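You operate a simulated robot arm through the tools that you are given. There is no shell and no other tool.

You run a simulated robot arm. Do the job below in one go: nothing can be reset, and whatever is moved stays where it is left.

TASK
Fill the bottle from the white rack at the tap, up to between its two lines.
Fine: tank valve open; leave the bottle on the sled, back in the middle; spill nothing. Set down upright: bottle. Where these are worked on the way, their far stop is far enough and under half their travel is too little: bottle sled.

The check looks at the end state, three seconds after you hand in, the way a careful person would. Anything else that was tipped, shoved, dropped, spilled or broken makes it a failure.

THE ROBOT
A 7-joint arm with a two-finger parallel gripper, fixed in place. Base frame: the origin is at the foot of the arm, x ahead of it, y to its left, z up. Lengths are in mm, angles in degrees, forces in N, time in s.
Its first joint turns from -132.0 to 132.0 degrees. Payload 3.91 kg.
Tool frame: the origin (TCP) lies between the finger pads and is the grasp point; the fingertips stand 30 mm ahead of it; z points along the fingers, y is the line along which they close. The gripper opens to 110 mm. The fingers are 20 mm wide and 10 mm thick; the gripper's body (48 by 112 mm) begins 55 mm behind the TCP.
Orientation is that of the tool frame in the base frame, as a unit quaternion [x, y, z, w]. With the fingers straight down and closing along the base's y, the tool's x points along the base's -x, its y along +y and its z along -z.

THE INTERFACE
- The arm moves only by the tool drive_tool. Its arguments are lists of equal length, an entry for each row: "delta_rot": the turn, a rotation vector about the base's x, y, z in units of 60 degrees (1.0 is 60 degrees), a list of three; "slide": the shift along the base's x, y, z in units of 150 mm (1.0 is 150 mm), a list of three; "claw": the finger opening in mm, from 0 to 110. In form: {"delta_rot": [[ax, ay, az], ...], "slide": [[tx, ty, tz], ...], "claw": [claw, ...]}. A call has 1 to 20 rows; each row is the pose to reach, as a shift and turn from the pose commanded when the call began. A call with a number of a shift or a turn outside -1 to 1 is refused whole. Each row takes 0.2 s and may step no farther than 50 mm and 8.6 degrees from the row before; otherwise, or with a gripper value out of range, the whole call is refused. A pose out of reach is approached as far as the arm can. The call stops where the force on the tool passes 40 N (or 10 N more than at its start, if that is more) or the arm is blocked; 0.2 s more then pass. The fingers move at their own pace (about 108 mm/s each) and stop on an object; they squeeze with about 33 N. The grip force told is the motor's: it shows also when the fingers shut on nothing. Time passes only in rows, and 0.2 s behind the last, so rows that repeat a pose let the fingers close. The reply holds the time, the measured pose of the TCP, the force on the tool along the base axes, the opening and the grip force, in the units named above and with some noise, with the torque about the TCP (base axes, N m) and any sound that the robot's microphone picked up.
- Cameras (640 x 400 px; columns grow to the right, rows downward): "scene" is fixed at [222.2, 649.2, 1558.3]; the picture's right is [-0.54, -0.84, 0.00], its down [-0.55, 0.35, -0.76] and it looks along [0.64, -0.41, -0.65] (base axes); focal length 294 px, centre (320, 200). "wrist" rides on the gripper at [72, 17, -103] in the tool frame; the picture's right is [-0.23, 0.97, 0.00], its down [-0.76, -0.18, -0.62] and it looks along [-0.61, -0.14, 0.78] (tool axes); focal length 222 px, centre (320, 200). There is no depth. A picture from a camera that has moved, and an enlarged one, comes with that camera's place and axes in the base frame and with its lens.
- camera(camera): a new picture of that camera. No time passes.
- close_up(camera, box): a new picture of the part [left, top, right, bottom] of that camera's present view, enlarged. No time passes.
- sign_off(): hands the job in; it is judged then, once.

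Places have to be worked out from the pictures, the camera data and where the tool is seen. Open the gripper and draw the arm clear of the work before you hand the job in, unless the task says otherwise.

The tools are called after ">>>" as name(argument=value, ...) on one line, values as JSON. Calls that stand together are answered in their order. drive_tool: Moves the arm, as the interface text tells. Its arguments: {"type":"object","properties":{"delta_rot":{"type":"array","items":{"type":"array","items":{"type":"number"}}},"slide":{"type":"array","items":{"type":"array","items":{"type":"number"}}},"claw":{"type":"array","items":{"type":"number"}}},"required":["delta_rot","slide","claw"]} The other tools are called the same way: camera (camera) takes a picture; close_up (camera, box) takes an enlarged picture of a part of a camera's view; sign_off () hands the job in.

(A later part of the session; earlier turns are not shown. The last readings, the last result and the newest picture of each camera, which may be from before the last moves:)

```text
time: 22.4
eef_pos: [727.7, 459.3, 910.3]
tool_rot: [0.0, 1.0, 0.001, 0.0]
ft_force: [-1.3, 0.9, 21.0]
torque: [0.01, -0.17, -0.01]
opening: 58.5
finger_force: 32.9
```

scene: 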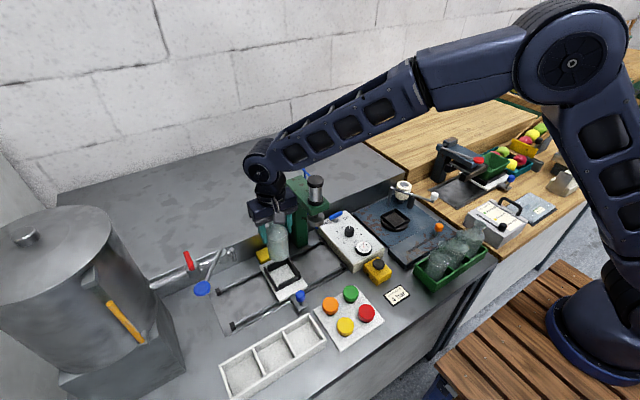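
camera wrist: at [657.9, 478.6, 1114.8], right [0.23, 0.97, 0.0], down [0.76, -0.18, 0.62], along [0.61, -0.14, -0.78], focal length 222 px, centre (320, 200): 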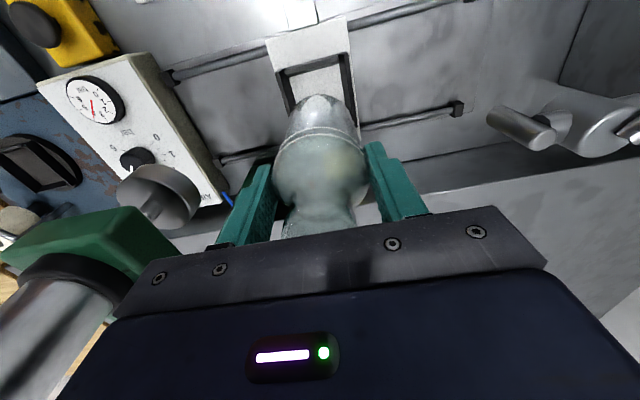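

Now only vertical force: the bottle sits on the nest floor. I relieve the press by about 1.3 mm, then open the fingers slowly.

>>> drive_tool(delta_rot=[[0, 0, 0], [0, 0, 0]], slide=[[0, 0, 0.007], [0, 0, 0.009]], claw=[40, 40])

>>> drive_tool(delta_rot=[[0, 0, 0], [0, 0, 0], [0, 0, 0], [0, 0, 0], [0, 0, 0]], slide=[[0, 0, 0], [0, 0, 0], [0, 0, 0], [0, 0, 0], [0, 0, 0]], claw=[58, 62, 68, 76, 82])

>>> close_up(camera="scene", box=[240, 220, 330, 310])

>>> camera(camera="wrist")

```text
time: 23.0
eef_pos: [729.8, 459.0, 910.7]
tool_rot: [0.0, 1.0, 0.0, 0.0]
ft_force: [1.2, 0.0, 11.8]
torque: [0.11, -0.26, -0.01]
opening: 58.4
finger_force: 32.9
```

```text
time: 24.2
eef_pos: [728.3, 459.4, 911.3]
tool_rot: [0.0, 1.0, 0.0, 0.0]
ft_force: [-0.4, 0.3, 0.5]
torque: [-0.02, 0.03, 0.03]
opening: 81.9
finger_force: 0.0
```

```text
4.44 times, centred on (285, 265) of scene
camera zoom: at [222.2, 649.2, 1558.3], right [-0.54, -0.84, 0.0], down [-0.55, 0.35, -0.76], along [0.64, -0.41, -0.65], focal length 1309 px, centre (476, -89)
```

zoom: 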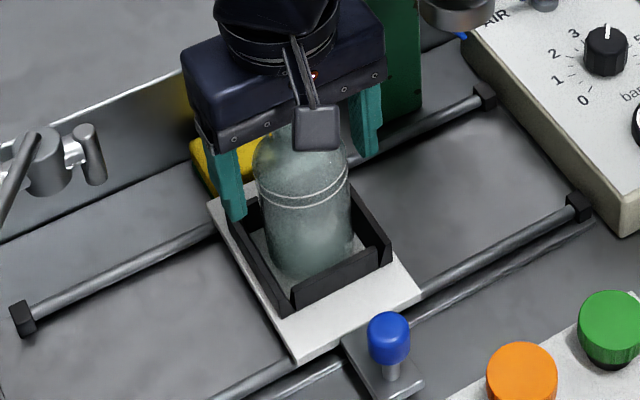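

```text
taken
camera wrist: at [656.8, 477.1, 1015.0], right [0.23, 0.97, 0.0], down [0.76, -0.18, 0.62], along [0.61, -0.14, -0.78], focal length 222 px, centre (320, 200)
```

wrist: 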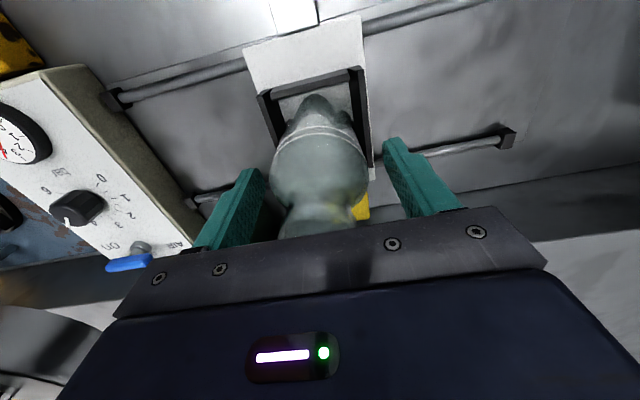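

The bottle stands upright in the nest, released. I rise straight up clear of it, then move back over the sled's blue knob to measure it.

>>> drive_tool(delta_rot=[[0, 0, 0], [0, 0, 0], [0, 0, 0], [0, 0, 0], [0, 0, 0], [0, 0, 0]], slide=[[0, 0, 0.05], [0, 0, 0.2], [0, 0, 0.4], [0, 0, 0.6], [0, 0, 0.8], [0, 0, 0.9]], claw=[84, 84, 84, 84, 84, 84])

>>> drive_tool(delta_rot=[[0, 0, 0], [0, 0, 0], [0, 0, 0], [0, 0, 0]], slide=[[-0.15, 0, 0], [-0.3, -0.02, 0], [-0.45, -0.04, 0], [-0.5, -0.06, 0]], claw=[84, 84, 84, 84])

>>> camera(camera="wrist")

>>> close_up(camera="wrist", box=[260, 20, 420, 140])

>>> close_up(camera="scene", box=[240, 220, 330, 310])

```text
time: 25.6
eef_pos: [728.6, 458.7, 1045.8]
tool_rot: [0.0, 1.0, 0.0, -0.001]
ft_force: [0.3, 0.5, -0.1]
torque: [-0.06, 0.0, 0.0]
opening: 83.9
finger_force: 0.0
```

```text
time: 26.6
eef_pos: [653.3, 450.4, 1045.5]
tool_rot: [0.0, 1.0, -0.001, 0.001]
ft_force: [0.4, -0.1, 0.1]
torque: [-0.02, 0.01, 0.03]
opening: 84.1
finger_force: 0.1
```

```text
taken
camera wrist: at [581.3, 467.7, 1150.0], right [0.23, 0.97, 0.0], down [0.76, -0.18, 0.62], along [0.61, -0.14, -0.78], focal length 222 px, centre (320, 200)
```

wrist: 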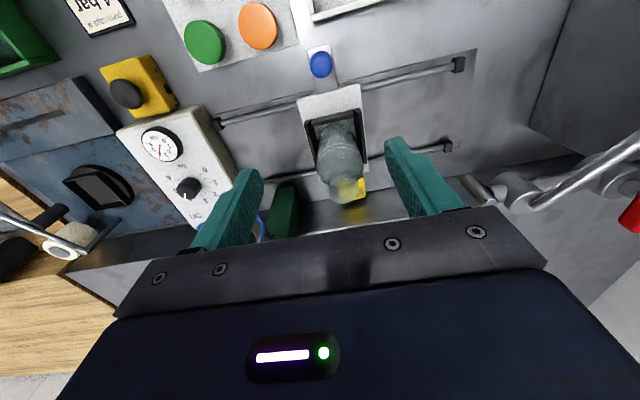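

```text
3.33 times, centred on (340, 80) of wrist
camera zoom: at [581.3, 467.7, 1150.0], right [0.23, 0.97, 0.0], down [0.76, -0.18, 0.62], along [0.61, -0.14, -0.78], focal length 740 px, centre (253, 600)
```

zoom: 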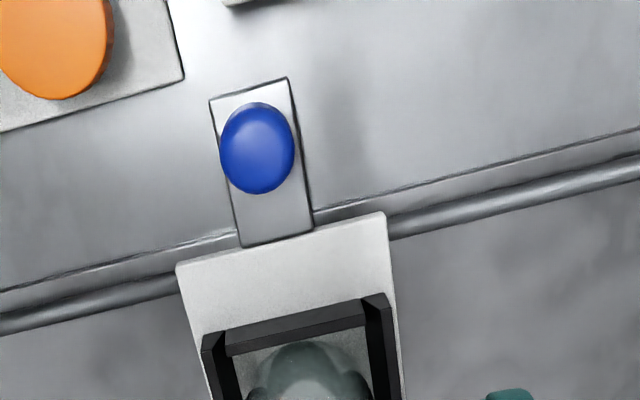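

```text
4.44 times, centred on (285, 265) of scene
camera zoom: at [222.2, 649.2, 1558.3], right [-0.54, -0.84, 0.0], down [-0.55, 0.35, -0.76], along [0.64, -0.41, -0.65], focal length 1309 px, centre (476, -89)
```

zoom: 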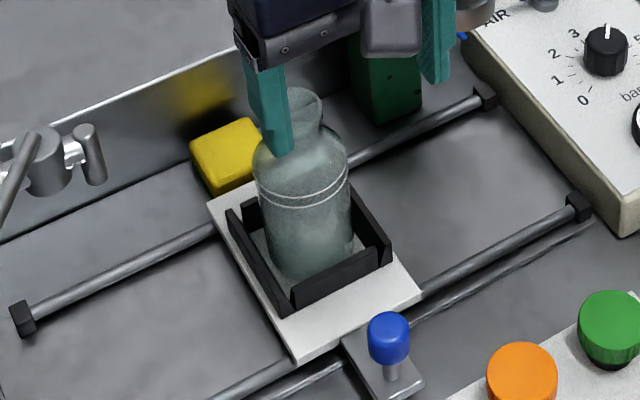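

The knob is at (617, 460.5) with its top at z≈864, about 26 mm wide. I tilt the tool 25° forward (keeping the hand away from the tap lever later) and come down over the knob with fingers at 60 mm.

>>> drive_tool(delta_rot=[[0, -0.1, 0], [0, -0.21, 0], [0, -0.315, 0], [0, -0.417, 0], [0, -0.417, 0]], slide=[[-0.08, 0.02, -0.1], [-0.16, 0.04, -0.25], [-0.24, 0.067, -0.45], [-0.24, 0.067, -0.65], [-0.24, 0.067, -0.8]], claw=[60, 60, 60, 60, 60])

>>> camera(camera="wrist")

>>> close_up(camera="scene", box=[220, 210, 360, 330])

```text
time: 27.8
eef_pos: [618.4, 459.4, 925.8]
tool_rot: [0.0, 0.976, 0.001, 0.218]
ft_force: [0.3, 0.0, 0.4]
torque: [-0.01, 0.02, 0.04]
opening: 60.1
finger_force: 0.0
```

```text
taken
camera wrist: at [508.8, 477.6, 989.6], right [0.21, 0.97, 0.1], down [0.43, -0.18, 0.89], along [0.88, -0.14, -0.45], focal length 222 px, centre (320, 200)
```

wrist: 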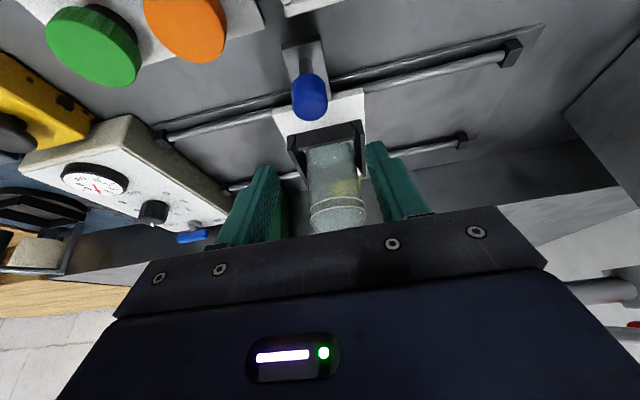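

```text
3.33 times, centred on (290, 270) of scene
camera zoom: at [222.2, 649.2, 1558.3], right [-0.54, -0.84, 0.0], down [-0.55, 0.35, -0.76], along [0.64, -0.41, -0.65], focal length 982 px, centre (420, -33)
```

zoom: 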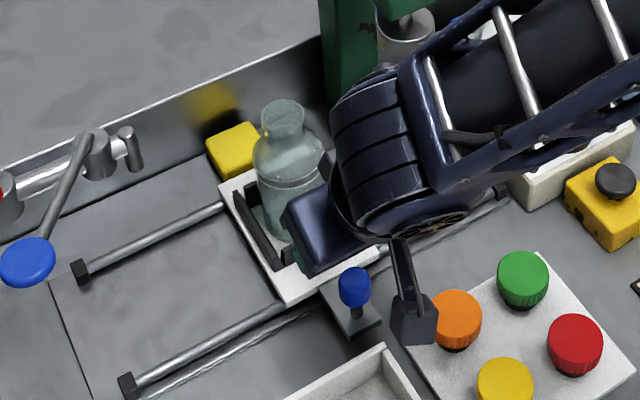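

The knob lies right below between the fingers. I lower to z≈858 and close on it.

>>> drive_tool(delta_rot=[[0, 0, 0], [0, 0, 0], [0, 0, 0], [0, 0, 0]], slide=[[0, 0, -0.13], [0, 0, -0.26], [0, 0, -0.39], [0, 0, -0.45]], claw=[60, 60, 60, 60])

>>> camera(camera="wrist")

>>> close_up(camera="scene", box=[250, 250, 350, 340])

```text
time: 28.8
eef_pos: [616.7, 460.6, 859.2]
tool_rot: [0.0, 0.976, -0.001, 0.217]
ft_force: [0.1, -0.2, 0.3]
torque: [-0.03, -0.02, -0.04]
opening: 60.2
finger_force: 0.0
```

```text
taken
camera wrist: at [508.6, 478.1, 921.9], right [0.21, 0.97, 0.1], down [0.43, -0.18, 0.89], along [0.88, -0.14, -0.45], focal length 222 px, centre (320, 200)
```

wrist: 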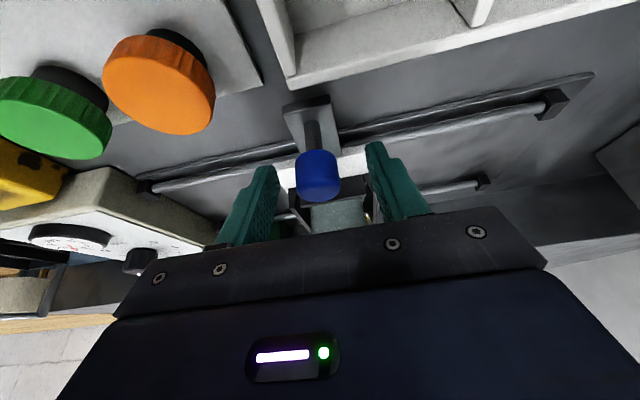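

```text
4.44 times, centred on (300, 295) of scene
camera zoom: at [222.2, 649.2, 1558.3], right [-0.54, -0.84, 0.0], down [-0.55, 0.35, -0.76], along [0.64, -0.41, -0.65], focal length 1309 px, centre (409, -222)
```

zoom: 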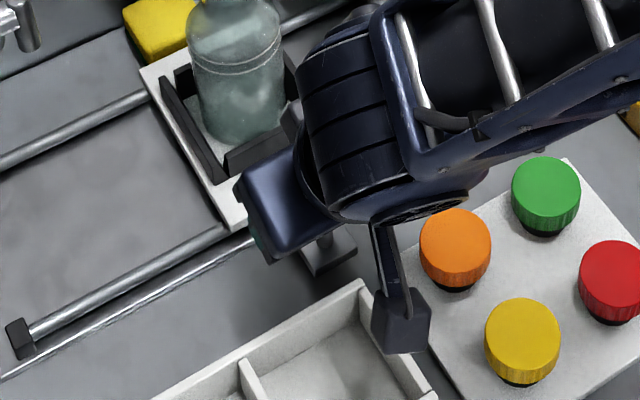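

The knob is centred between the fingers. I close on it.

>>> drive_tool(delta_rot=[[0, 0, 0], [0, 0, 0], [0, 0, 0], [0, 0, 0], [0, 0, 0]], slide=[[0, 0, 0], [0, 0, 0], [0, 0, 0], [0, 0, 0], [0, 0, 0]], claw=[45, 32, 20, 10, 10])

```text
time: 30.0
eef_pos: [616.8, 460.2, 859.5]
tool_rot: [-0.001, 0.976, 0.001, 0.216]
ft_force: [0.9, 0.2, -1.2]
torque: [-0.01, -0.07, 0.02]
opening: 25.4
finger_force: 44.7
```

Gripped (25.4 mm). I slide the sled gently toward the tap (+y), about 60 mm first, watching the force.

>>> drive_tool(delta_rot=[[0, 0, 0], [0, 0, 0], [0, 0, 0], [0, 0, 0], [0, 0, 0], [0, 0, 0], [0, 0, 0]], slide=[[0, 0.02, 0], [0, 0.06, 0], [0, 0.12, 0], [0, 0.2, 0], [0, 0.28, 0], [0, 0.36, 0], [0, 0.4, 0]], claw=[10, 10, 10, 10, 10, 10, 10])

>>> camera(camera="scene")

```text
time: 31.6
eef_pos: [616.6, 520.7, 858.8]
tool_rot: [0.0, 0.976, 0.0, 0.216]
ft_force: [-2.6, 0.1, -2.1]
torque: [0.0, 0.02, 0.1]
opening: 25.5
finger_force: 44.8
```

```text
taken
```

scene: 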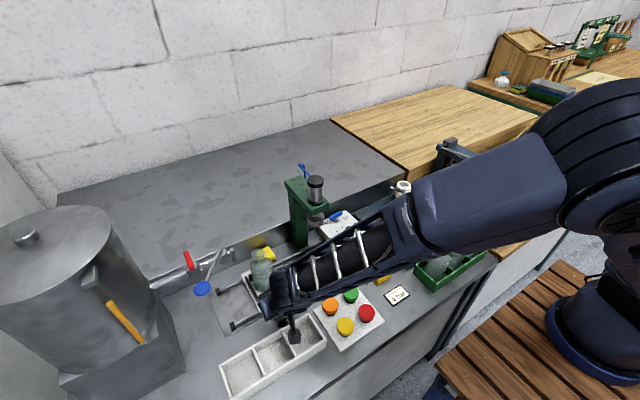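

The sled moves freely. Before going under the spout I check the clearance between bottle mouth (z≈952) and spout.

>>> close_up(camera="scene", box=[180, 225, 300, 325])

>>> camera(camera="wrist")

```text
4.00 times, centred on (240, 275) of scene
camera zoom: at [222.2, 649.2, 1558.3], right [-0.54, -0.84, 0.0], down [-0.55, 0.35, -0.76], along [0.64, -0.41, -0.65], focal length 1178 px, centre (640, -100)
```

zoom: 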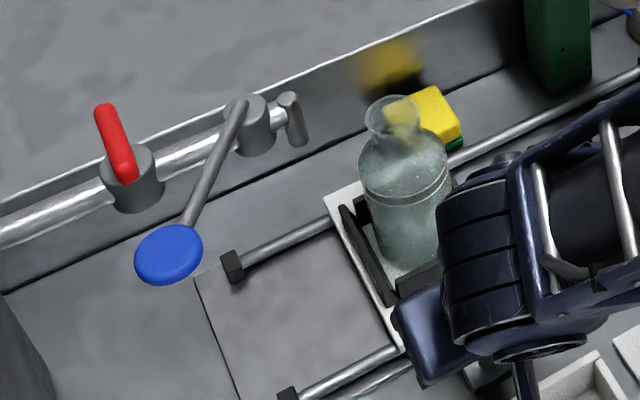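

```text
taken
camera wrist: at [508.7, 537.9, 921.9], right [0.21, 0.97, 0.1], down [0.43, -0.18, 0.89], along [0.88, -0.14, -0.45], focal length 222 px, centre (320, 200)
```

wrist: 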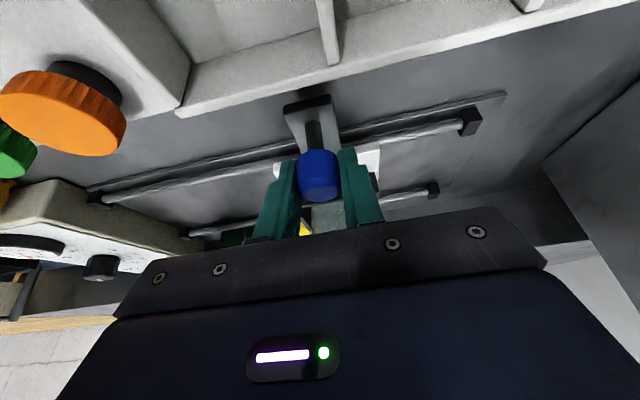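

The spout bottom (~z 962) is about 10–15 mm above the bottle mouth (~950), as intended by design. I continue the slide, slowing near the stop.

>>> drive_tool(delta_rot=[[0, 0, 0], [0, 0, 0], [0, 0, 0], [0, 0, 0], [0, 0, 0], [0, 0, 0]], slide=[[0, 0.03, 0], [0, 0.08, 0], [0, 0.14, 0], [0, 0.2, 0], [0, 0.26, 0], [0, 0.3, 0]], claw=[10, 10, 10, 10, 10, 10])

>>> close_up(camera="scene", box=[180, 225, 300, 325])

```text
time: 33.0
eef_pos: [616.9, 564.5, 859.4]
tool_rot: [0.0, 0.976, -0.001, 0.216]
ft_force: [-2.5, 0.6, -1.3]
torque: [0.06, 0.01, 0.02]
opening: 25.4
finger_force: 44.9
```

```text
4.00 times, centred on (240, 275) of scene
camera zoom: at [222.2, 649.2, 1558.3], right [-0.54, -0.84, 0.0], down [-0.55, 0.35, -0.76], along [0.64, -0.41, -0.65], focal length 1178 px, centre (640, -100)
```

zoom: 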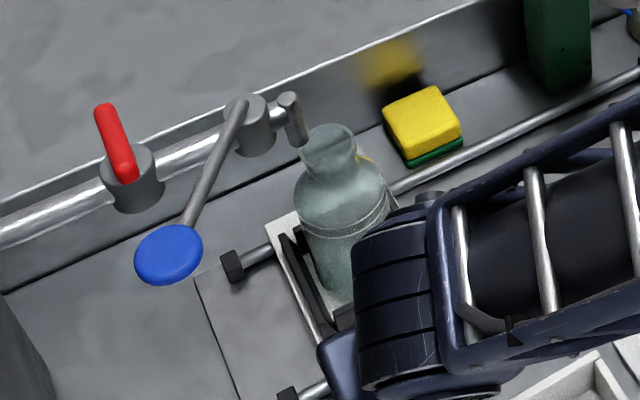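

No contact between spout and bottle. I continue in small steps to find the end stop.

>>> drive_tool(delta_rot=[[0, 0, 0], [0, 0, 0], [0, 0, 0], [0, 0, 0]], slide=[[0, 0.025, 0], [0, 0.05, 0], [0, 0.075, 0], [0, 0.095, 0]], claw=[10, 10, 10, 10])

>>> close_up(camera="scene", box=[200, 235, 280, 305])

```text
time: 34.0
eef_pos: [617.1, 579.4, 859.1]
tool_rot: [0.0, 0.976, 0.0, 0.218]
ft_force: [-4.4, 0.0, -3.1]
torque: [-0.01, 0.03, 0.08]
opening: 25.4
finger_force: 45.4
```

```text
5.71 times, centred on (240, 270) of scene
camera zoom: at [222.2, 649.2, 1558.3], right [-0.54, -0.84, 0.0], down [-0.55, 0.35, -0.76], along [0.64, -0.41, -0.65], focal length 1683 px, centre (777, -200)
```

zoom: 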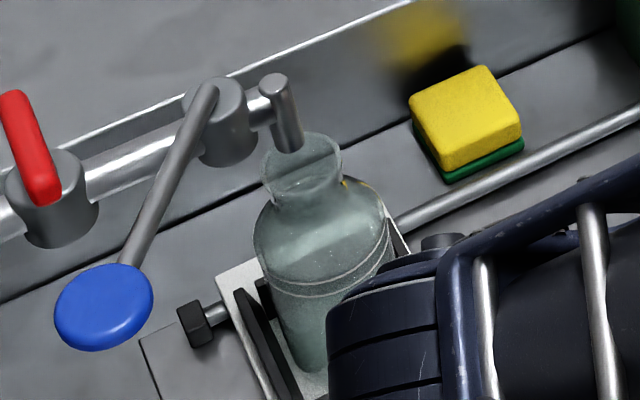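

The spout is over the mouth but about 5 mm left of its centre, and there's no stop yet. I keep going in 2 mm steps.

>>> drive_tool(delta_rot=[[0, 0, 0], [0, 0, 0], [0, 0, 0], [0, 0, 0]], slide=[[0, 0.014, 0], [0, 0.028, 0], [0, 0.042, 0], [0, 0.042, 0]], claw=[10, 10, 10, 10])

>>> close_up(camera="scene", box=[200, 235, 280, 305])

```text
time: 34.7
eef_pos: [617.4, 579.9, 858.9]
tool_rot: [0.0, 0.976, -0.002, 0.216]
ft_force: [-6.9, -11.8, 11.8]
torque: [-0.28, 0.52, 0.03]
opening: 25.4
finger_force: 45.5
stopped in row 3: the force on the tool passed its limit at 44 N (the readings are from after the stop); the commanded pose is now the measured one
```

```text
5.71 times, centred on (240, 270) of scene
camera zoom: at [222.2, 649.2, 1558.3], right [-0.54, -0.84, 0.0], down [-0.55, 0.35, -0.76], along [0.64, -0.41, -0.65], focal length 1683 px, centre (777, -200)
```

zoom: 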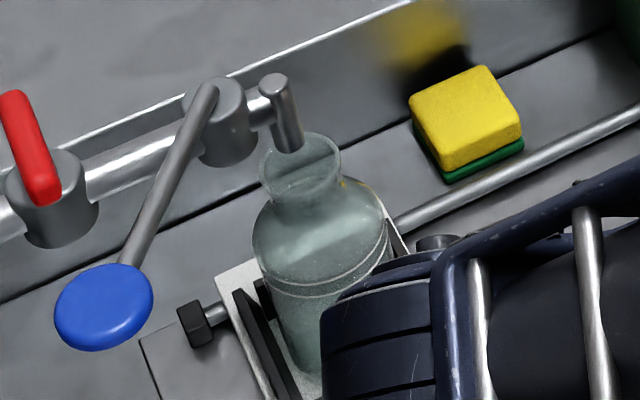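

It stopped at y≈580: exactly 120 mm of travel, the sled's end stop, with the spout over the mouth within ~3 mm. I release the knob and back out upward and away from the tap lever.

>>> drive_tool(delta_rot=[[0, 0, 0], [0, 0, 0], [0, 0, 0], [0, 0, 0]], slide=[[0, 0, 0], [0, 0, 0], [0, 0, 0], [0, 0, 0]], claw=[30, 45, 60, 60])

>>> drive_tool(delta_rot=[[0, 0, 0], [0, 0, 0], [0, 0, 0], [0, 0, 0], [0, 0, 0], [0, 0, 0]], slide=[[0, 0, 0.15], [0, 0, 0.3], [-0.25, -0.1, 0.35], [-0.5, -0.2, 0.45], [-0.75, -0.2, 0.65], [-0.8, -0.2, 0.9]], claw=[60, 60, 60, 60, 60, 60])

>>> camera(camera="wrist")

>>> close_up(camera="scene", box=[160, 225, 300, 345])

```text
time: 35.7
eef_pos: [617.2, 580.7, 858.1]
tool_rot: [0.0, 0.977, -0.004, 0.215]
ft_force: [0.3, 0.9, -0.1]
torque: [0.02, -0.02, 0.01]
opening: 59.9
finger_force: 0.2
```

```text
time: 37.1
eef_pos: [498.4, 550.6, 991.9]
tool_rot: [0.0, 0.977, -0.003, 0.215]
ft_force: [-0.6, 0.6, 0.3]
torque: [-0.04, 0.0, -0.01]
opening: 60.4
finger_force: 0.1
```

```text
taken
camera wrist: at [388.6, 569.2, 1055.1], right [0.21, 0.97, 0.09], down [0.43, -0.17, 0.89], along [0.88, -0.15, -0.45], focal length 222 px, centre (320, 200)
```

wrist: 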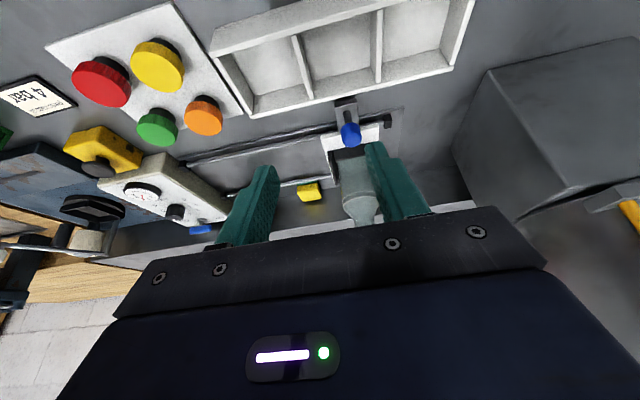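

```text
3.33 times, centred on (230, 285) of scene
camera zoom: at [222.2, 649.2, 1558.3], right [-0.54, -0.84, 0.0], down [-0.55, 0.35, -0.76], along [0.64, -0.41, -0.65], focal length 982 px, centre (620, -83)
```

zoom: 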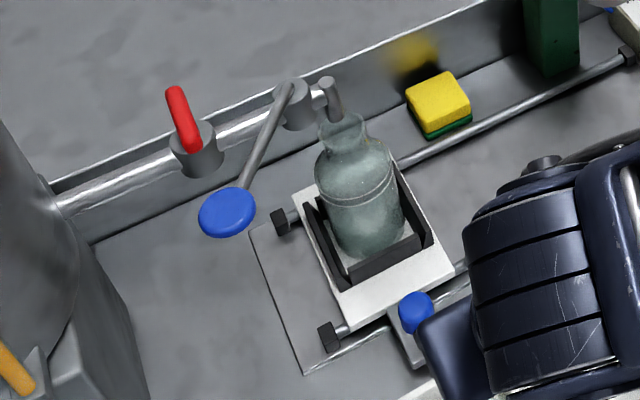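

The sled is at its left stop and the bottle is under the spout. I raise and shift to view the tap lever and the red valve from the front.

>>> drive_tool(delta_rot=[[0, 0, 0], [0, 0, 0], [0, 0, 0], [0, 0, 0], [0, 0, 0]], slide=[[-0.02, 0.1, 0.2], [-0.05, 0.2, 0.4], [-0.08, 0.3, 0.6], [-0.1, 0.4, 0.8], [-0.12, 0.5, 1.0]], claw=[90, 110, 110, 110, 110])

>>> drive_tool(delta_rot=[[0, 0, 0], [0, 0, 0]], slide=[[0, 0.05, 0.1], [0, 0.05, 0.2]], claw=[110, 110])

>>> camera(camera="wrist")

>>> close_up(camera="wrist", box=[240, 110, 420, 230])

```text
time: 38.3
eef_pos: [480.7, 626.9, 1141.6]
tool_rot: [0.001, 0.976, -0.003, 0.216]
ft_force: [-0.5, -0.8, -0.7]
torque: [-0.02, -0.02, -0.01]
opening: 110.1
finger_force: 0.1
```

```text
time: 38.9
eef_pos: [481.1, 632.6, 1172.4]
tool_rot: [0.001, 0.976, -0.003, 0.216]
ft_force: [-0.2, 0.5, 0.5]
torque: [-0.01, -0.03, 0.02]
opening: 109.9
finger_force: 0.1
```

```text
taken
camera wrist: at [371.7, 651.7, 1235.8], right [0.21, 0.97, 0.09], down [0.43, -0.17, 0.89], along [0.88, -0.15, -0.45], focal length 222 px, centre (320, 200)
```

wrist: 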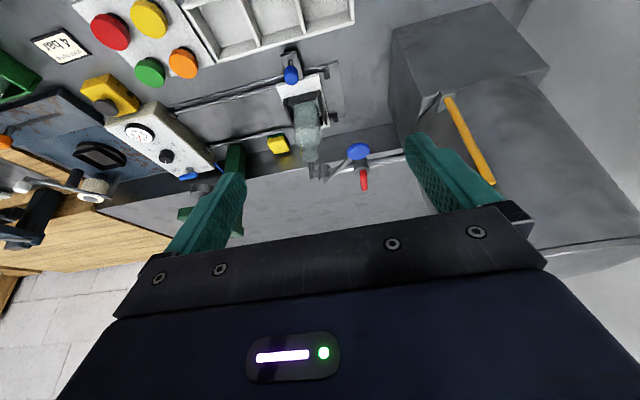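

```text
3.33 times, centred on (330, 170) of wrist
camera zoom: at [371.7, 651.7, 1235.8], right [0.21, 0.97, 0.09], down [0.43, -0.17, 0.89], along [0.88, -0.15, -0.45], focal length 740 px, centre (287, 300)
```

zoom: 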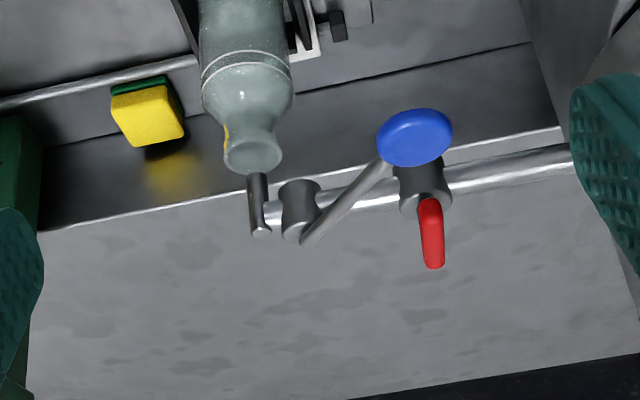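

From this view I triangulate: paddle (638, 669, 1030), lever pivot (727, 604, 1017), pipe at x≈724, z≈1000, red handle from its pivot (~718, 674) out to (~752, 673) at z≈1029, across the pipe (closed). I close the fingers and move, high, to the −y side of the red handle's tip.

>>> drive_tool(delta_rot=[[0, 0, 0], [0, 0, 0], [0, 0, 0], [0, 0, 0], [0, 0, 0]], slide=[[0.2, 0.02, 0], [0.4, 0.04, 0], [0.6, 0.06, 0], [0.8, 0.08, 0], [1.0, 0.11, 0]], claw=[60, 20, 0, 0, 0])

>>> drive_tool(delta_rot=[[0, 0, 0], [0, 0, 0], [0, 0, 0], [0, 0, 0]], slide=[[0.2, 0, -0.05], [0.4, 0, -0.1], [0.6, 0, -0.15], [0.78, 0, -0.2]], claw=[0, 0, 0, 0])

>>> camera(camera="wrist")

>>> camera(camera="scene")

```text
time: 40.1
eef_pos: [629.5, 651.6, 1173.6]
tool_rot: [0.001, 0.976, -0.003, 0.216]
ft_force: [-1.0, 0.6, 1.0]
torque: [-0.05, -0.02, -0.04]
opening: 0.1
finger_force: 32.9
```

```text
time: 41.1
eef_pos: [746.8, 649.9, 1144.2]
tool_rot: [0.001, 0.976, -0.003, 0.216]
ft_force: [-0.3, 0.1, 1.1]
torque: [0.02, 0.01, -0.01]
opening: 0.1
finger_force: 32.7
```

```text
taken
camera wrist: at [638.5, 668.2, 1207.9], right [0.21, 0.97, 0.09], down [0.43, -0.17, 0.89], along [0.88, -0.15, -0.45], focal length 222 px, centre (320, 200)
```

wrist: 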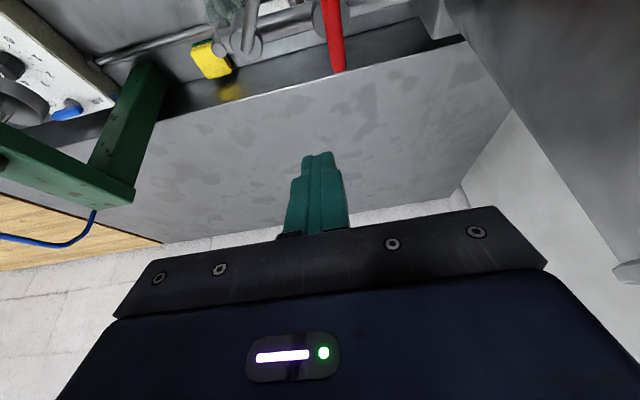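

```text
taken
```

scene: 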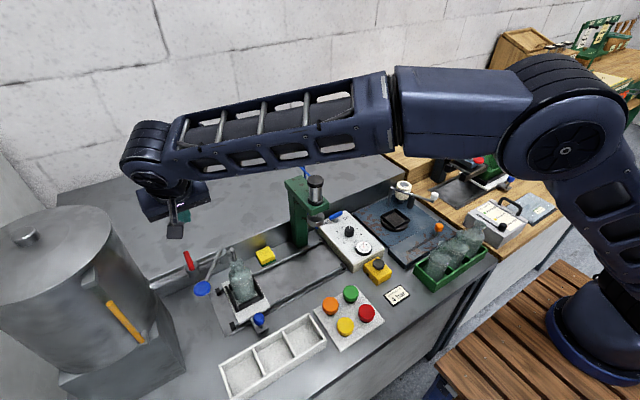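

I zoom into the red handle from this side to confirm its height and direction.

>>> close_up(camera="wrist", box=[220, 0, 420, 110])

>>> close_up(camera="scene", box=[150, 225, 270, 315])

```text
3.20 times, centred on (320, 55) of wrist
camera zoom: at [638.5, 668.2, 1207.9], right [0.21, 0.97, 0.09], down [0.43, -0.17, 0.89], along [0.88, -0.15, -0.45], focal length 711 px, centre (320, 664)
```

zoom: 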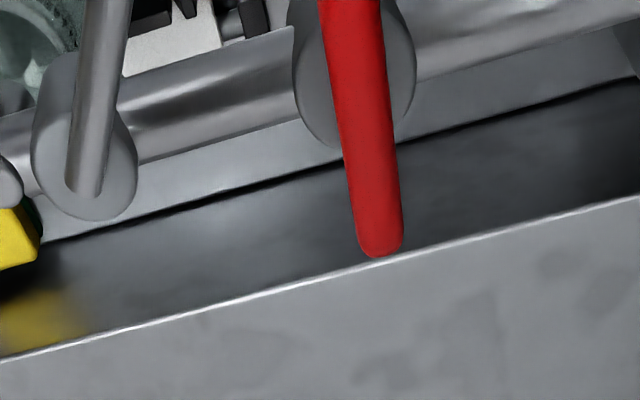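

```text
4.44 times, centred on (210, 270) of scene
camera zoom: at [222.2, 649.2, 1558.3], right [-0.54, -0.84, 0.0], down [-0.55, 0.35, -0.76], along [0.64, -0.41, -0.65], focal length 1309 px, centre (809, -111)
```

zoom: 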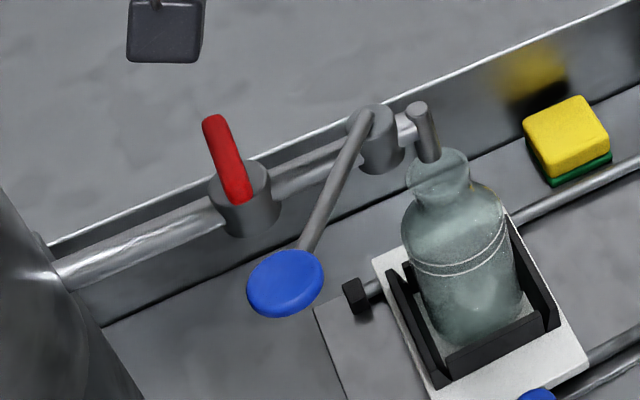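

The red valve axis is about (723, 672) and the handle is ~12 mm wide, tip at x≈757, z≈1028. I lower the closed fingers on the −y side of the handle's tip.

>>> drive_tool(delta_rot=[[0, 0, 0], [0, 0, 0], [0, 0, 0], [0, 0, 0]], slide=[[-0.02, -0.01, -0.2], [-0.04, -0.01, -0.4], [-0.045, -0.01, -0.55], [-0.045, -0.01, -0.64]], claw=[0, 0, 0, 0])

>>> close_up(camera="scene", box=[150, 215, 270, 315])

>>> camera(camera="wrist")

```text
time: 42.1
eef_pos: [738.8, 648.9, 1047.8]
tool_rot: [0.001, 0.977, -0.003, 0.215]
ft_force: [-0.2, 0.0, 0.3]
torque: [-0.03, -0.04, 0.04]
opening: 0.0
finger_force: 32.9
```

```text
4.00 times, centred on (210, 265) of scene
camera zoom: at [222.2, 649.2, 1558.3], right [-0.54, -0.84, 0.0], down [-0.55, 0.35, -0.76], along [0.64, -0.41, -0.65], focal length 1178 px, centre (760, -60)
```

zoom: 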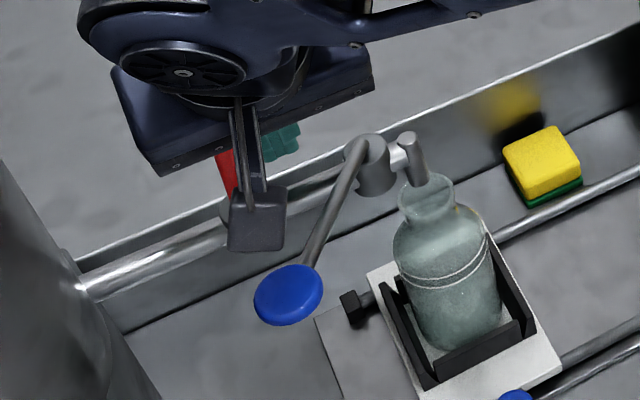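

```text
taken
camera wrist: at [631.2, 666.4, 1110.5], right [0.21, 0.97, 0.09], down [0.43, -0.17, 0.89], along [0.88, -0.15, -0.45], focal length 222 px, centre (320, 200)
```

wrist: 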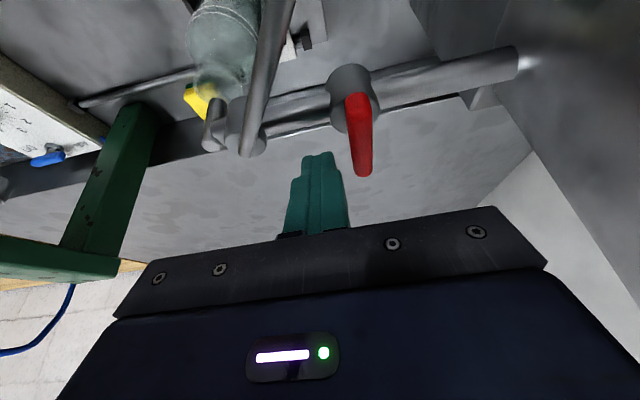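

The closed fingers are on the −y side of the red handle with ~10 mm gap. I push its tip toward +y a first part (to ~30°), watching the force.

>>> drive_tool(delta_rot=[[0, 0, 0], [0, 0, 0], [0, 0, 0], [0, 0, 0], [0, 0, 0]], slide=[[0.013, 0.03, 0], [0.02, 0.055, 0], [0.035, 0.085, 0], [0.045, 0.115, 0], [0.053, 0.143, 0]], claw=[0, 0, 0, 0, 0])

>>> camera(camera="wrist")

```text
time: 43.3
eef_pos: [747.7, 669.5, 1046.8]
tool_rot: [0.002, 0.976, -0.004, 0.216]
ft_force: [0.4, -2.0, 0.1]
torque: [-0.05, -0.01, 0.0]
opening: 0.3
finger_force: 33.2
```

```text
taken
camera wrist: at [639.5, 688.3, 1110.2], right [0.21, 0.97, 0.09], down [0.43, -0.17, 0.89], along [0.88, -0.15, -0.45], focal length 222 px, centre (320, 200)
```

wrist: 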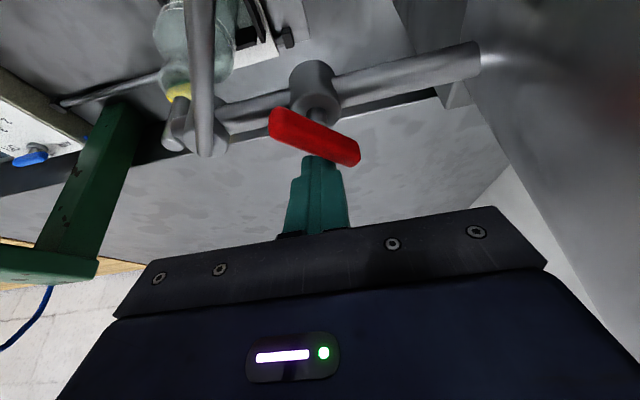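

The handle pivots about its centre, (728, 675), and turned easily to ~42°. I continue the arc until it lies along the pipe.

>>> drive_tool(delta_rot=[[0, 0, 0], [0, 0, 0], [0, 0, 0], [0, 0, 0], [0, 0, 0]], slide=[[0.003, 0.04, 0], [0.0, 0.08, 0], [-0.015, 0.12, 0], [-0.035, 0.15, 0], [-0.06, 0.175, 0]], claw=[0, 0, 0, 0, 0])

>>> camera(camera="wrist")

>>> close_up(camera="scene", box=[150, 215, 290, 335])

```text
time: 44.5
eef_pos: [742.0, 694.0, 1047.1]
tool_rot: [0.001, 0.976, -0.004, 0.217]
ft_force: [18.7, -5.7, 3.9]
torque: [0.04, -0.18, 0.07]
opening: 0.3
finger_force: 33.0
```

```text
taken
camera wrist: at [632.7, 713.2, 1110.7], right [0.21, 0.97, 0.09], down [0.43, -0.17, 0.89], along [0.88, -0.15, -0.45], focal length 222 px, centre (320, 200)
```

wrist: 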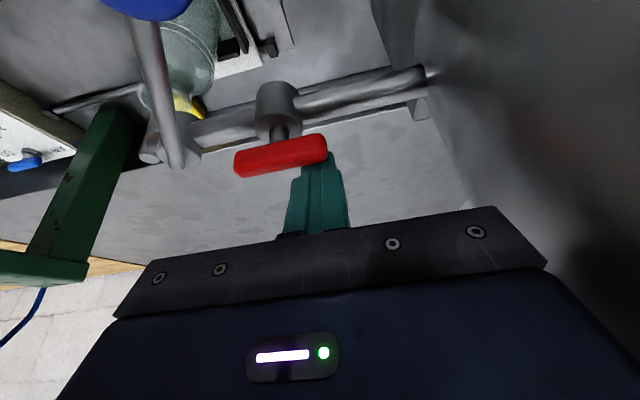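

```text
3.33 times, centred on (220, 275) of scene
camera zoom: at [222.2, 649.2, 1558.3], right [-0.54, -0.84, 0.0], down [-0.55, 0.35, -0.76], along [0.64, -0.41, -0.65], focal length 982 px, centre (653, -50)
```

zoom: 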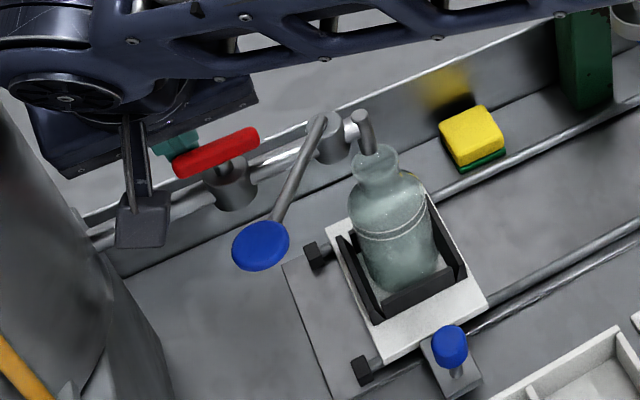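

The red handle now lies along the pipe (stop felt at ~19 N): tank valve open, and no flow since the tap is closed. I back off, rise, and move over the blue paddle with fingers at 50 mm.

>>> drive_tool(delta_rot=[[0, 0, 0], [0, 0, 0], [0, 0, 0], [0, 0, 0], [0, 0, 0]], slide=[[0.04, 0, 0], [0.06, 0, 0.02], [0.06, 0, 0.2], [0.06, 0, 0.4], [0.06, 0, 0.6]], claw=[0, 0, 0, 0, 0])

>>> drive_tool(delta_rot=[[0, 0, 0], [0, 0, 0], [0, 0, 0], [0, 0, 0], [0, 0, 0]], slide=[[-0.2, -0.03, 0], [-0.4, -0.06, 0], [-0.6, -0.1, 0], [-0.76, -0.165, 0], [-0.76, -0.165, 0]], claw=[20, 40, 50, 50, 50])

>>> camera(camera="wrist")

>>> close_up(camera="scene", box=[150, 215, 290, 335])

```text
time: 45.7
eef_pos: [746.1, 696.2, 1137.8]
tool_rot: [0.0, 0.976, -0.004, 0.216]
ft_force: [-0.5, -0.4, 0.3]
torque: [-0.01, -0.01, -0.04]
opening: 0.0
finger_force: 32.7
```

```text
time: 46.9
eef_pos: [634.9, 671.9, 1136.9]
tool_rot: [0.002, 0.976, -0.004, 0.216]
ft_force: [0.7, -0.3, -0.6]
torque: [-0.01, -0.02, 0.01]
opening: 50.1
finger_force: 0.1
```

```text
taken
camera wrist: at [525.8, 690.0, 1199.8], right [0.21, 0.97, 0.09], down [0.43, -0.17, 0.89], along [0.88, -0.15, -0.45], focal length 222 px, centre (320, 200)
```

wrist: 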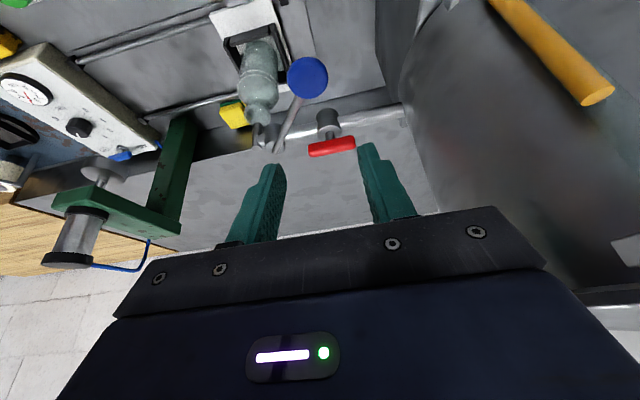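

```text
3.33 times, centred on (220, 275) of scene
camera zoom: at [222.2, 649.2, 1558.3], right [-0.54, -0.84, 0.0], down [-0.55, 0.35, -0.76], along [0.64, -0.41, -0.65], focal length 982 px, centre (653, -50)
```

zoom: 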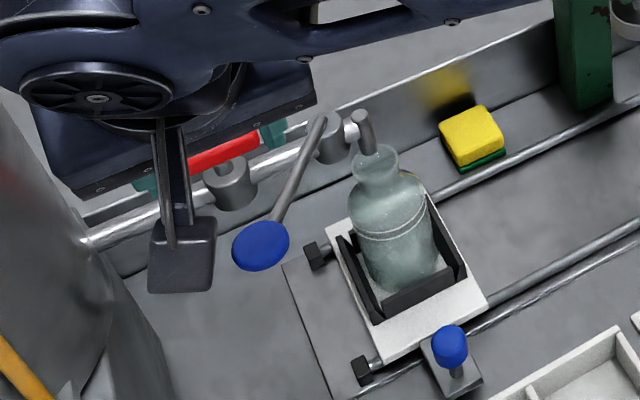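

The paddle is confirmed at about (640, 671, 1030). I lower the fingers to straddle it, then narrow to ~42 mm.

>>> drive_tool(delta_rot=[[0, 0, 0], [0, 0, 0], [0, 0, 0], [0, 0, 0], [0, 0, 0]], slide=[[0.015, -0.005, -0.2], [0.03, -0.005, -0.4], [0.03, -0.005, -0.58], [0.03, -0.005, -0.7], [0.03, -0.005, -0.7]], claw=[54, 54, 54, 54, 54])

>>> camera(camera="wrist")

>>> close_up(camera="scene", box=[150, 215, 290, 335])

```text
time: 48.1
eef_pos: [638.5, 671.0, 1031.4]
tool_rot: [0.001, 0.976, -0.004, 0.216]
ft_force: [-0.4, 0.4, -0.2]
torque: [-0.02, -0.04, 0.02]
opening: 54.1
finger_force: 0.2
```

```text
taken
camera wrist: at [530.4, 689.1, 1095.3], right [0.21, 0.97, 0.09], down [0.43, -0.17, 0.89], along [0.88, -0.15, -0.45], focal length 222 px, centre (320, 200)
```

wrist: 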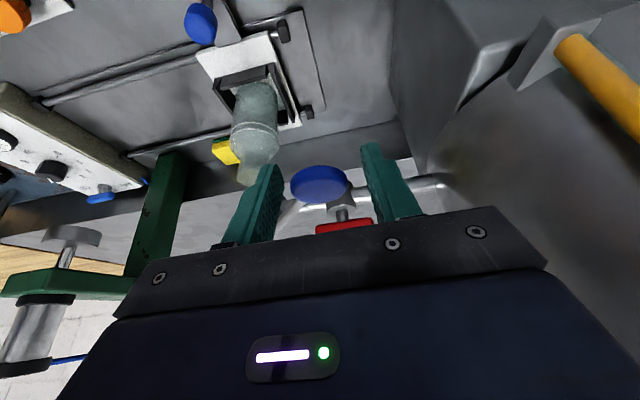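

```text
3.33 times, centred on (220, 275) of scene
camera zoom: at [222.2, 649.2, 1558.3], right [-0.54, -0.84, 0.0], down [-0.55, 0.35, -0.76], along [0.64, -0.41, -0.65], focal length 982 px, centre (653, -50)
```

zoom: 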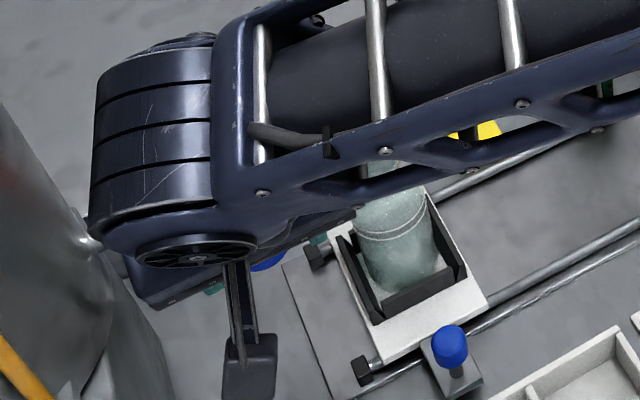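

The paddle sits between the fingers. I take a baseline zoom of the empty bottle from the wrist camera and scene before turning the lever.

>>> close_up(camera="wrist", box=[200, 60, 320, 200])

>>> close_up(camera="scene", box=[215, 255, 275, 310])

```text
2.86 times, centred on (260, 130) of wrist
camera zoom: at [530.4, 689.1, 1095.3], right [0.21, 0.97, 0.09], down [0.43, -0.17, 0.89], along [0.88, -0.15, -0.45], focal length 635 px, centre (491, 400)
```

zoom: 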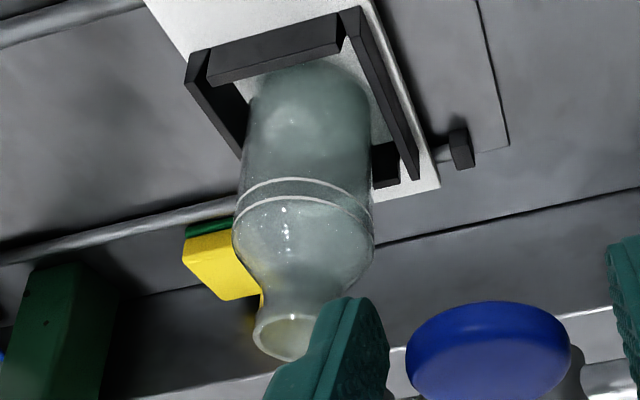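

```text
7.27 times, centred on (245, 282) of scene
camera zoom: at [222.2, 649.2, 1558.3], right [-0.54, -0.84, 0.0], down [-0.55, 0.35, -0.76], along [0.64, -0.41, -0.65], focal length 2142 px, centre (866, -400)
```

zoom: 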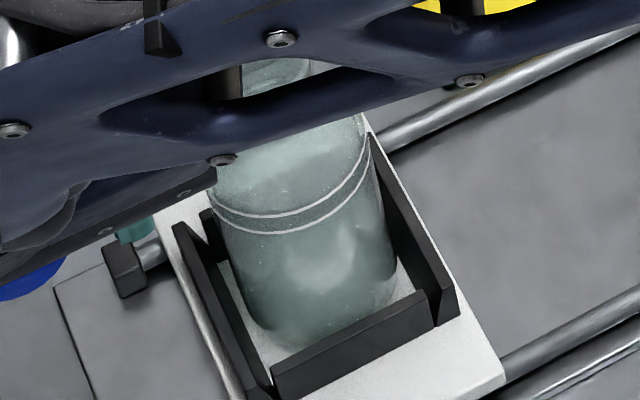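

Now I narrow the fingers to 42 mm and turn the lever a first ~7° toward −y, then look for flow.

>>> drive_tool(delta_rot=[[0, 0, 0], [0, 0, 0], [0, 0, 0], [0, 0, 0]], slide=[[0, 0, 0], [0, 0, 0], [-0.02, -0.04, 0], [-0.04, -0.087, 0]], claw=[42, 42, 42, 42])

>>> camera(camera="wrist")

>>> close_up(camera="wrist", box=[200, 60, 360, 220])

```text
time: 49.1
eef_pos: [632.2, 660.1, 1032.0]
tool_rot: [0.0, 0.976, -0.002, 0.216]
ft_force: [6.9, 23.8, 3.0]
torque: [0.16, -0.21, 0.04]
opening: 53.6
finger_force: 11.7
```

```text
taken
camera wrist: at [523.3, 677.7, 1095.7], right [0.21, 0.97, 0.09], down [0.43, -0.17, 0.89], along [0.88, -0.14, -0.45], focal length 222 px, centre (320, 200)
```

wrist: 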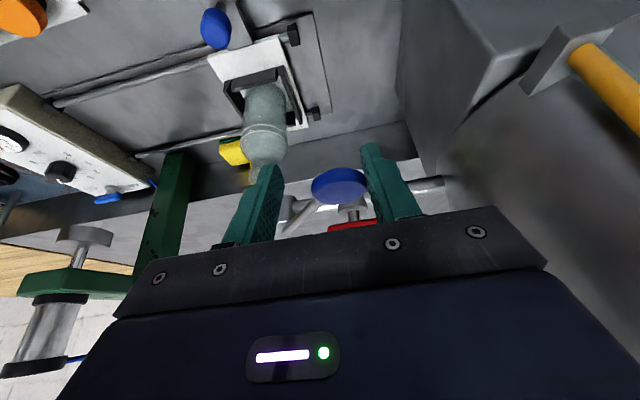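

```text
2.50 times, centred on (280, 140) of wrist
camera zoom: at [523.3, 677.7, 1095.7], right [0.21, 0.97, 0.09], down [0.43, -0.17, 0.89], along [0.88, -0.14, -0.45], focal length 555 px, centre (420, 350)
```

zoom: 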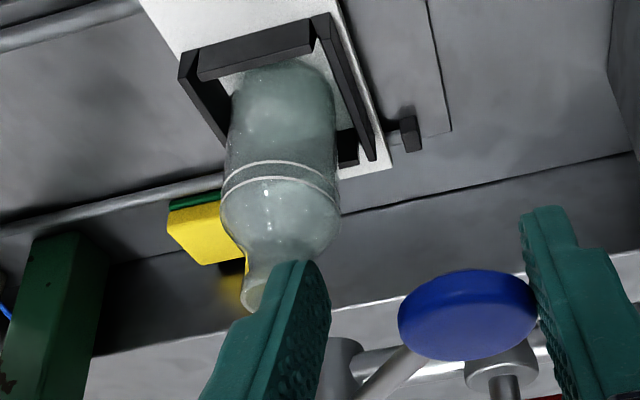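

The lever doesn't yield toward −y (24 N, paddle unmoved), so that is its closed stop. I return to neutral, let the fingers settle at 42 mm, then try the other way.

>>> drive_tool(delta_rot=[[0, 0, 0], [0, 0, 0], [0, 0, 0], [0, 0, 0]], slide=[[0.02, 0.045, 0], [0.04, 0.089, 0], [0.04, 0.089, 0], [0.04, 0.089, 0]], claw=[54, 46, 42, 42])

>>> drive_tool(delta_rot=[[0, 0, 0], [0, 0, 0]], slide=[[0.02, 0.03, 0], [0.035, 0.055, 0]], claw=[42, 42])

>>> close_up(camera="wrist", box=[200, 60, 360, 220])

```text
time: 50.1
eef_pos: [639.0, 671.0, 1030.8]
tool_rot: [0.001, 0.976, -0.004, 0.216]
ft_force: [0.7, 0.5, 0.0]
torque: [0.0, 0.01, -0.02]
opening: 42.1
finger_force: 0.0
```

```text
time: 50.7
eef_pos: [642.2, 678.2, 1031.5]
tool_rot: [0.001, 0.977, -0.004, 0.215]
ft_force: [-19.5, -17.0, -2.2]
torque: [-0.02, 0.23, -0.62]
opening: 50.3
finger_force: 8.4
```

```text
2.50 times, centred on (280, 140) of wrist
camera zoom: at [533.9, 696.9, 1095.0], right [0.21, 0.97, 0.09], down [0.43, -0.17, 0.89], along [0.88, -0.15, -0.45], focal length 555 px, centre (420, 350)
```

zoom: 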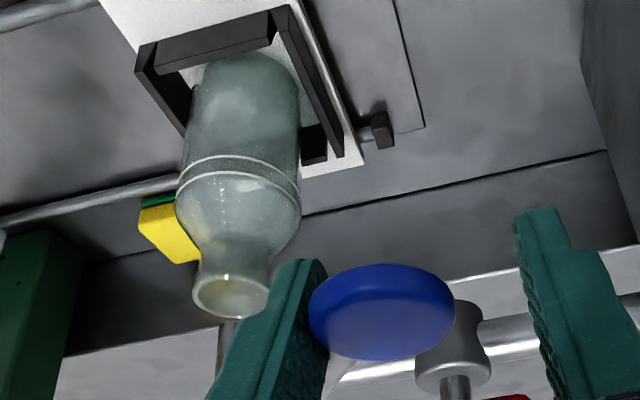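

The lever doesn't turn sideways either way, so it likely works vertically (a paddle to press or lift). I return to neutral, open, rise, and close the fingers to try pressing the paddle down from above.

>>> drive_tool(delta_rot=[[0, 0, 0], [0, 0, 0], [0, 0, 0], [0, 0, 0], [0, 0, 0], [0, 0, 0]], slide=[[-0.02, -0.03, 0], [-0.035, -0.055, 0], [-0.035, -0.055, 0], [-0.035, -0.055, 0.2], [-0.035, -0.055, 0.4], [-0.06, -0.055, 0.55]], claw=[50, 56, 56, 56, 56, 56])

>>> drive_tool(delta_rot=[[0, 0, 0], [0, 0, 0], [0, 0, 0]], slide=[[-0.06, 0, 0], [-0.06, 0, 0], [-0.06, 0, 0]], claw=[30, 0, 0])

>>> camera(camera="wrist")

>>> close_up(camera="scene", box=[150, 215, 290, 335])

```text
time: 52.1
eef_pos: [635.1, 671.2, 1113.5]
tool_rot: [0.001, 0.977, -0.003, 0.215]
ft_force: [0.2, -0.4, -0.4]
torque: [-0.03, -0.01, 0.01]
opening: 56.1
finger_force: 0.0
```

```text
time: 52.9
eef_pos: [625.1, 671.0, 1114.7]
tool_rot: [0.0, 0.977, -0.003, 0.215]
ft_force: [-0.1, -0.7, -0.2]
torque: [-0.03, -0.01, 0.0]
opening: 0.0
finger_force: 32.8
```

```text
taken
camera wrist: at [516.9, 689.9, 1177.6], right [0.21, 0.97, 0.09], down [0.43, -0.17, 0.89], along [0.88, -0.15, -0.45], focal length 222 px, centre (320, 200)
```

wrist: 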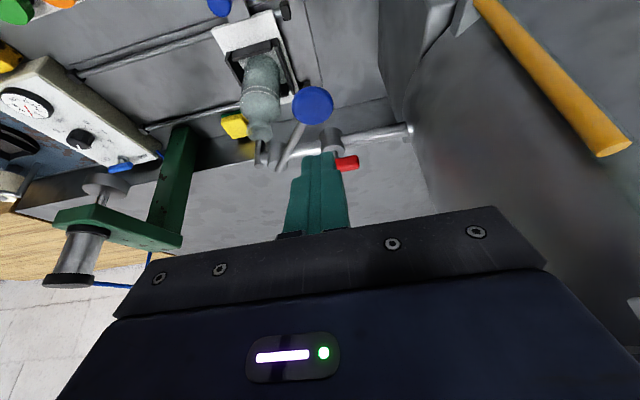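

```text
3.33 times, centred on (220, 275) of scene
camera zoom: at [222.2, 649.2, 1558.3], right [-0.54, -0.84, 0.0], down [-0.55, 0.35, -0.76], along [0.64, -0.41, -0.65], focal length 982 px, centre (653, -50)
```

zoom: 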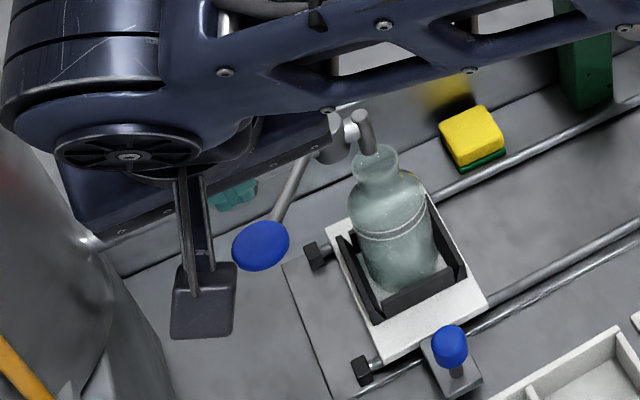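

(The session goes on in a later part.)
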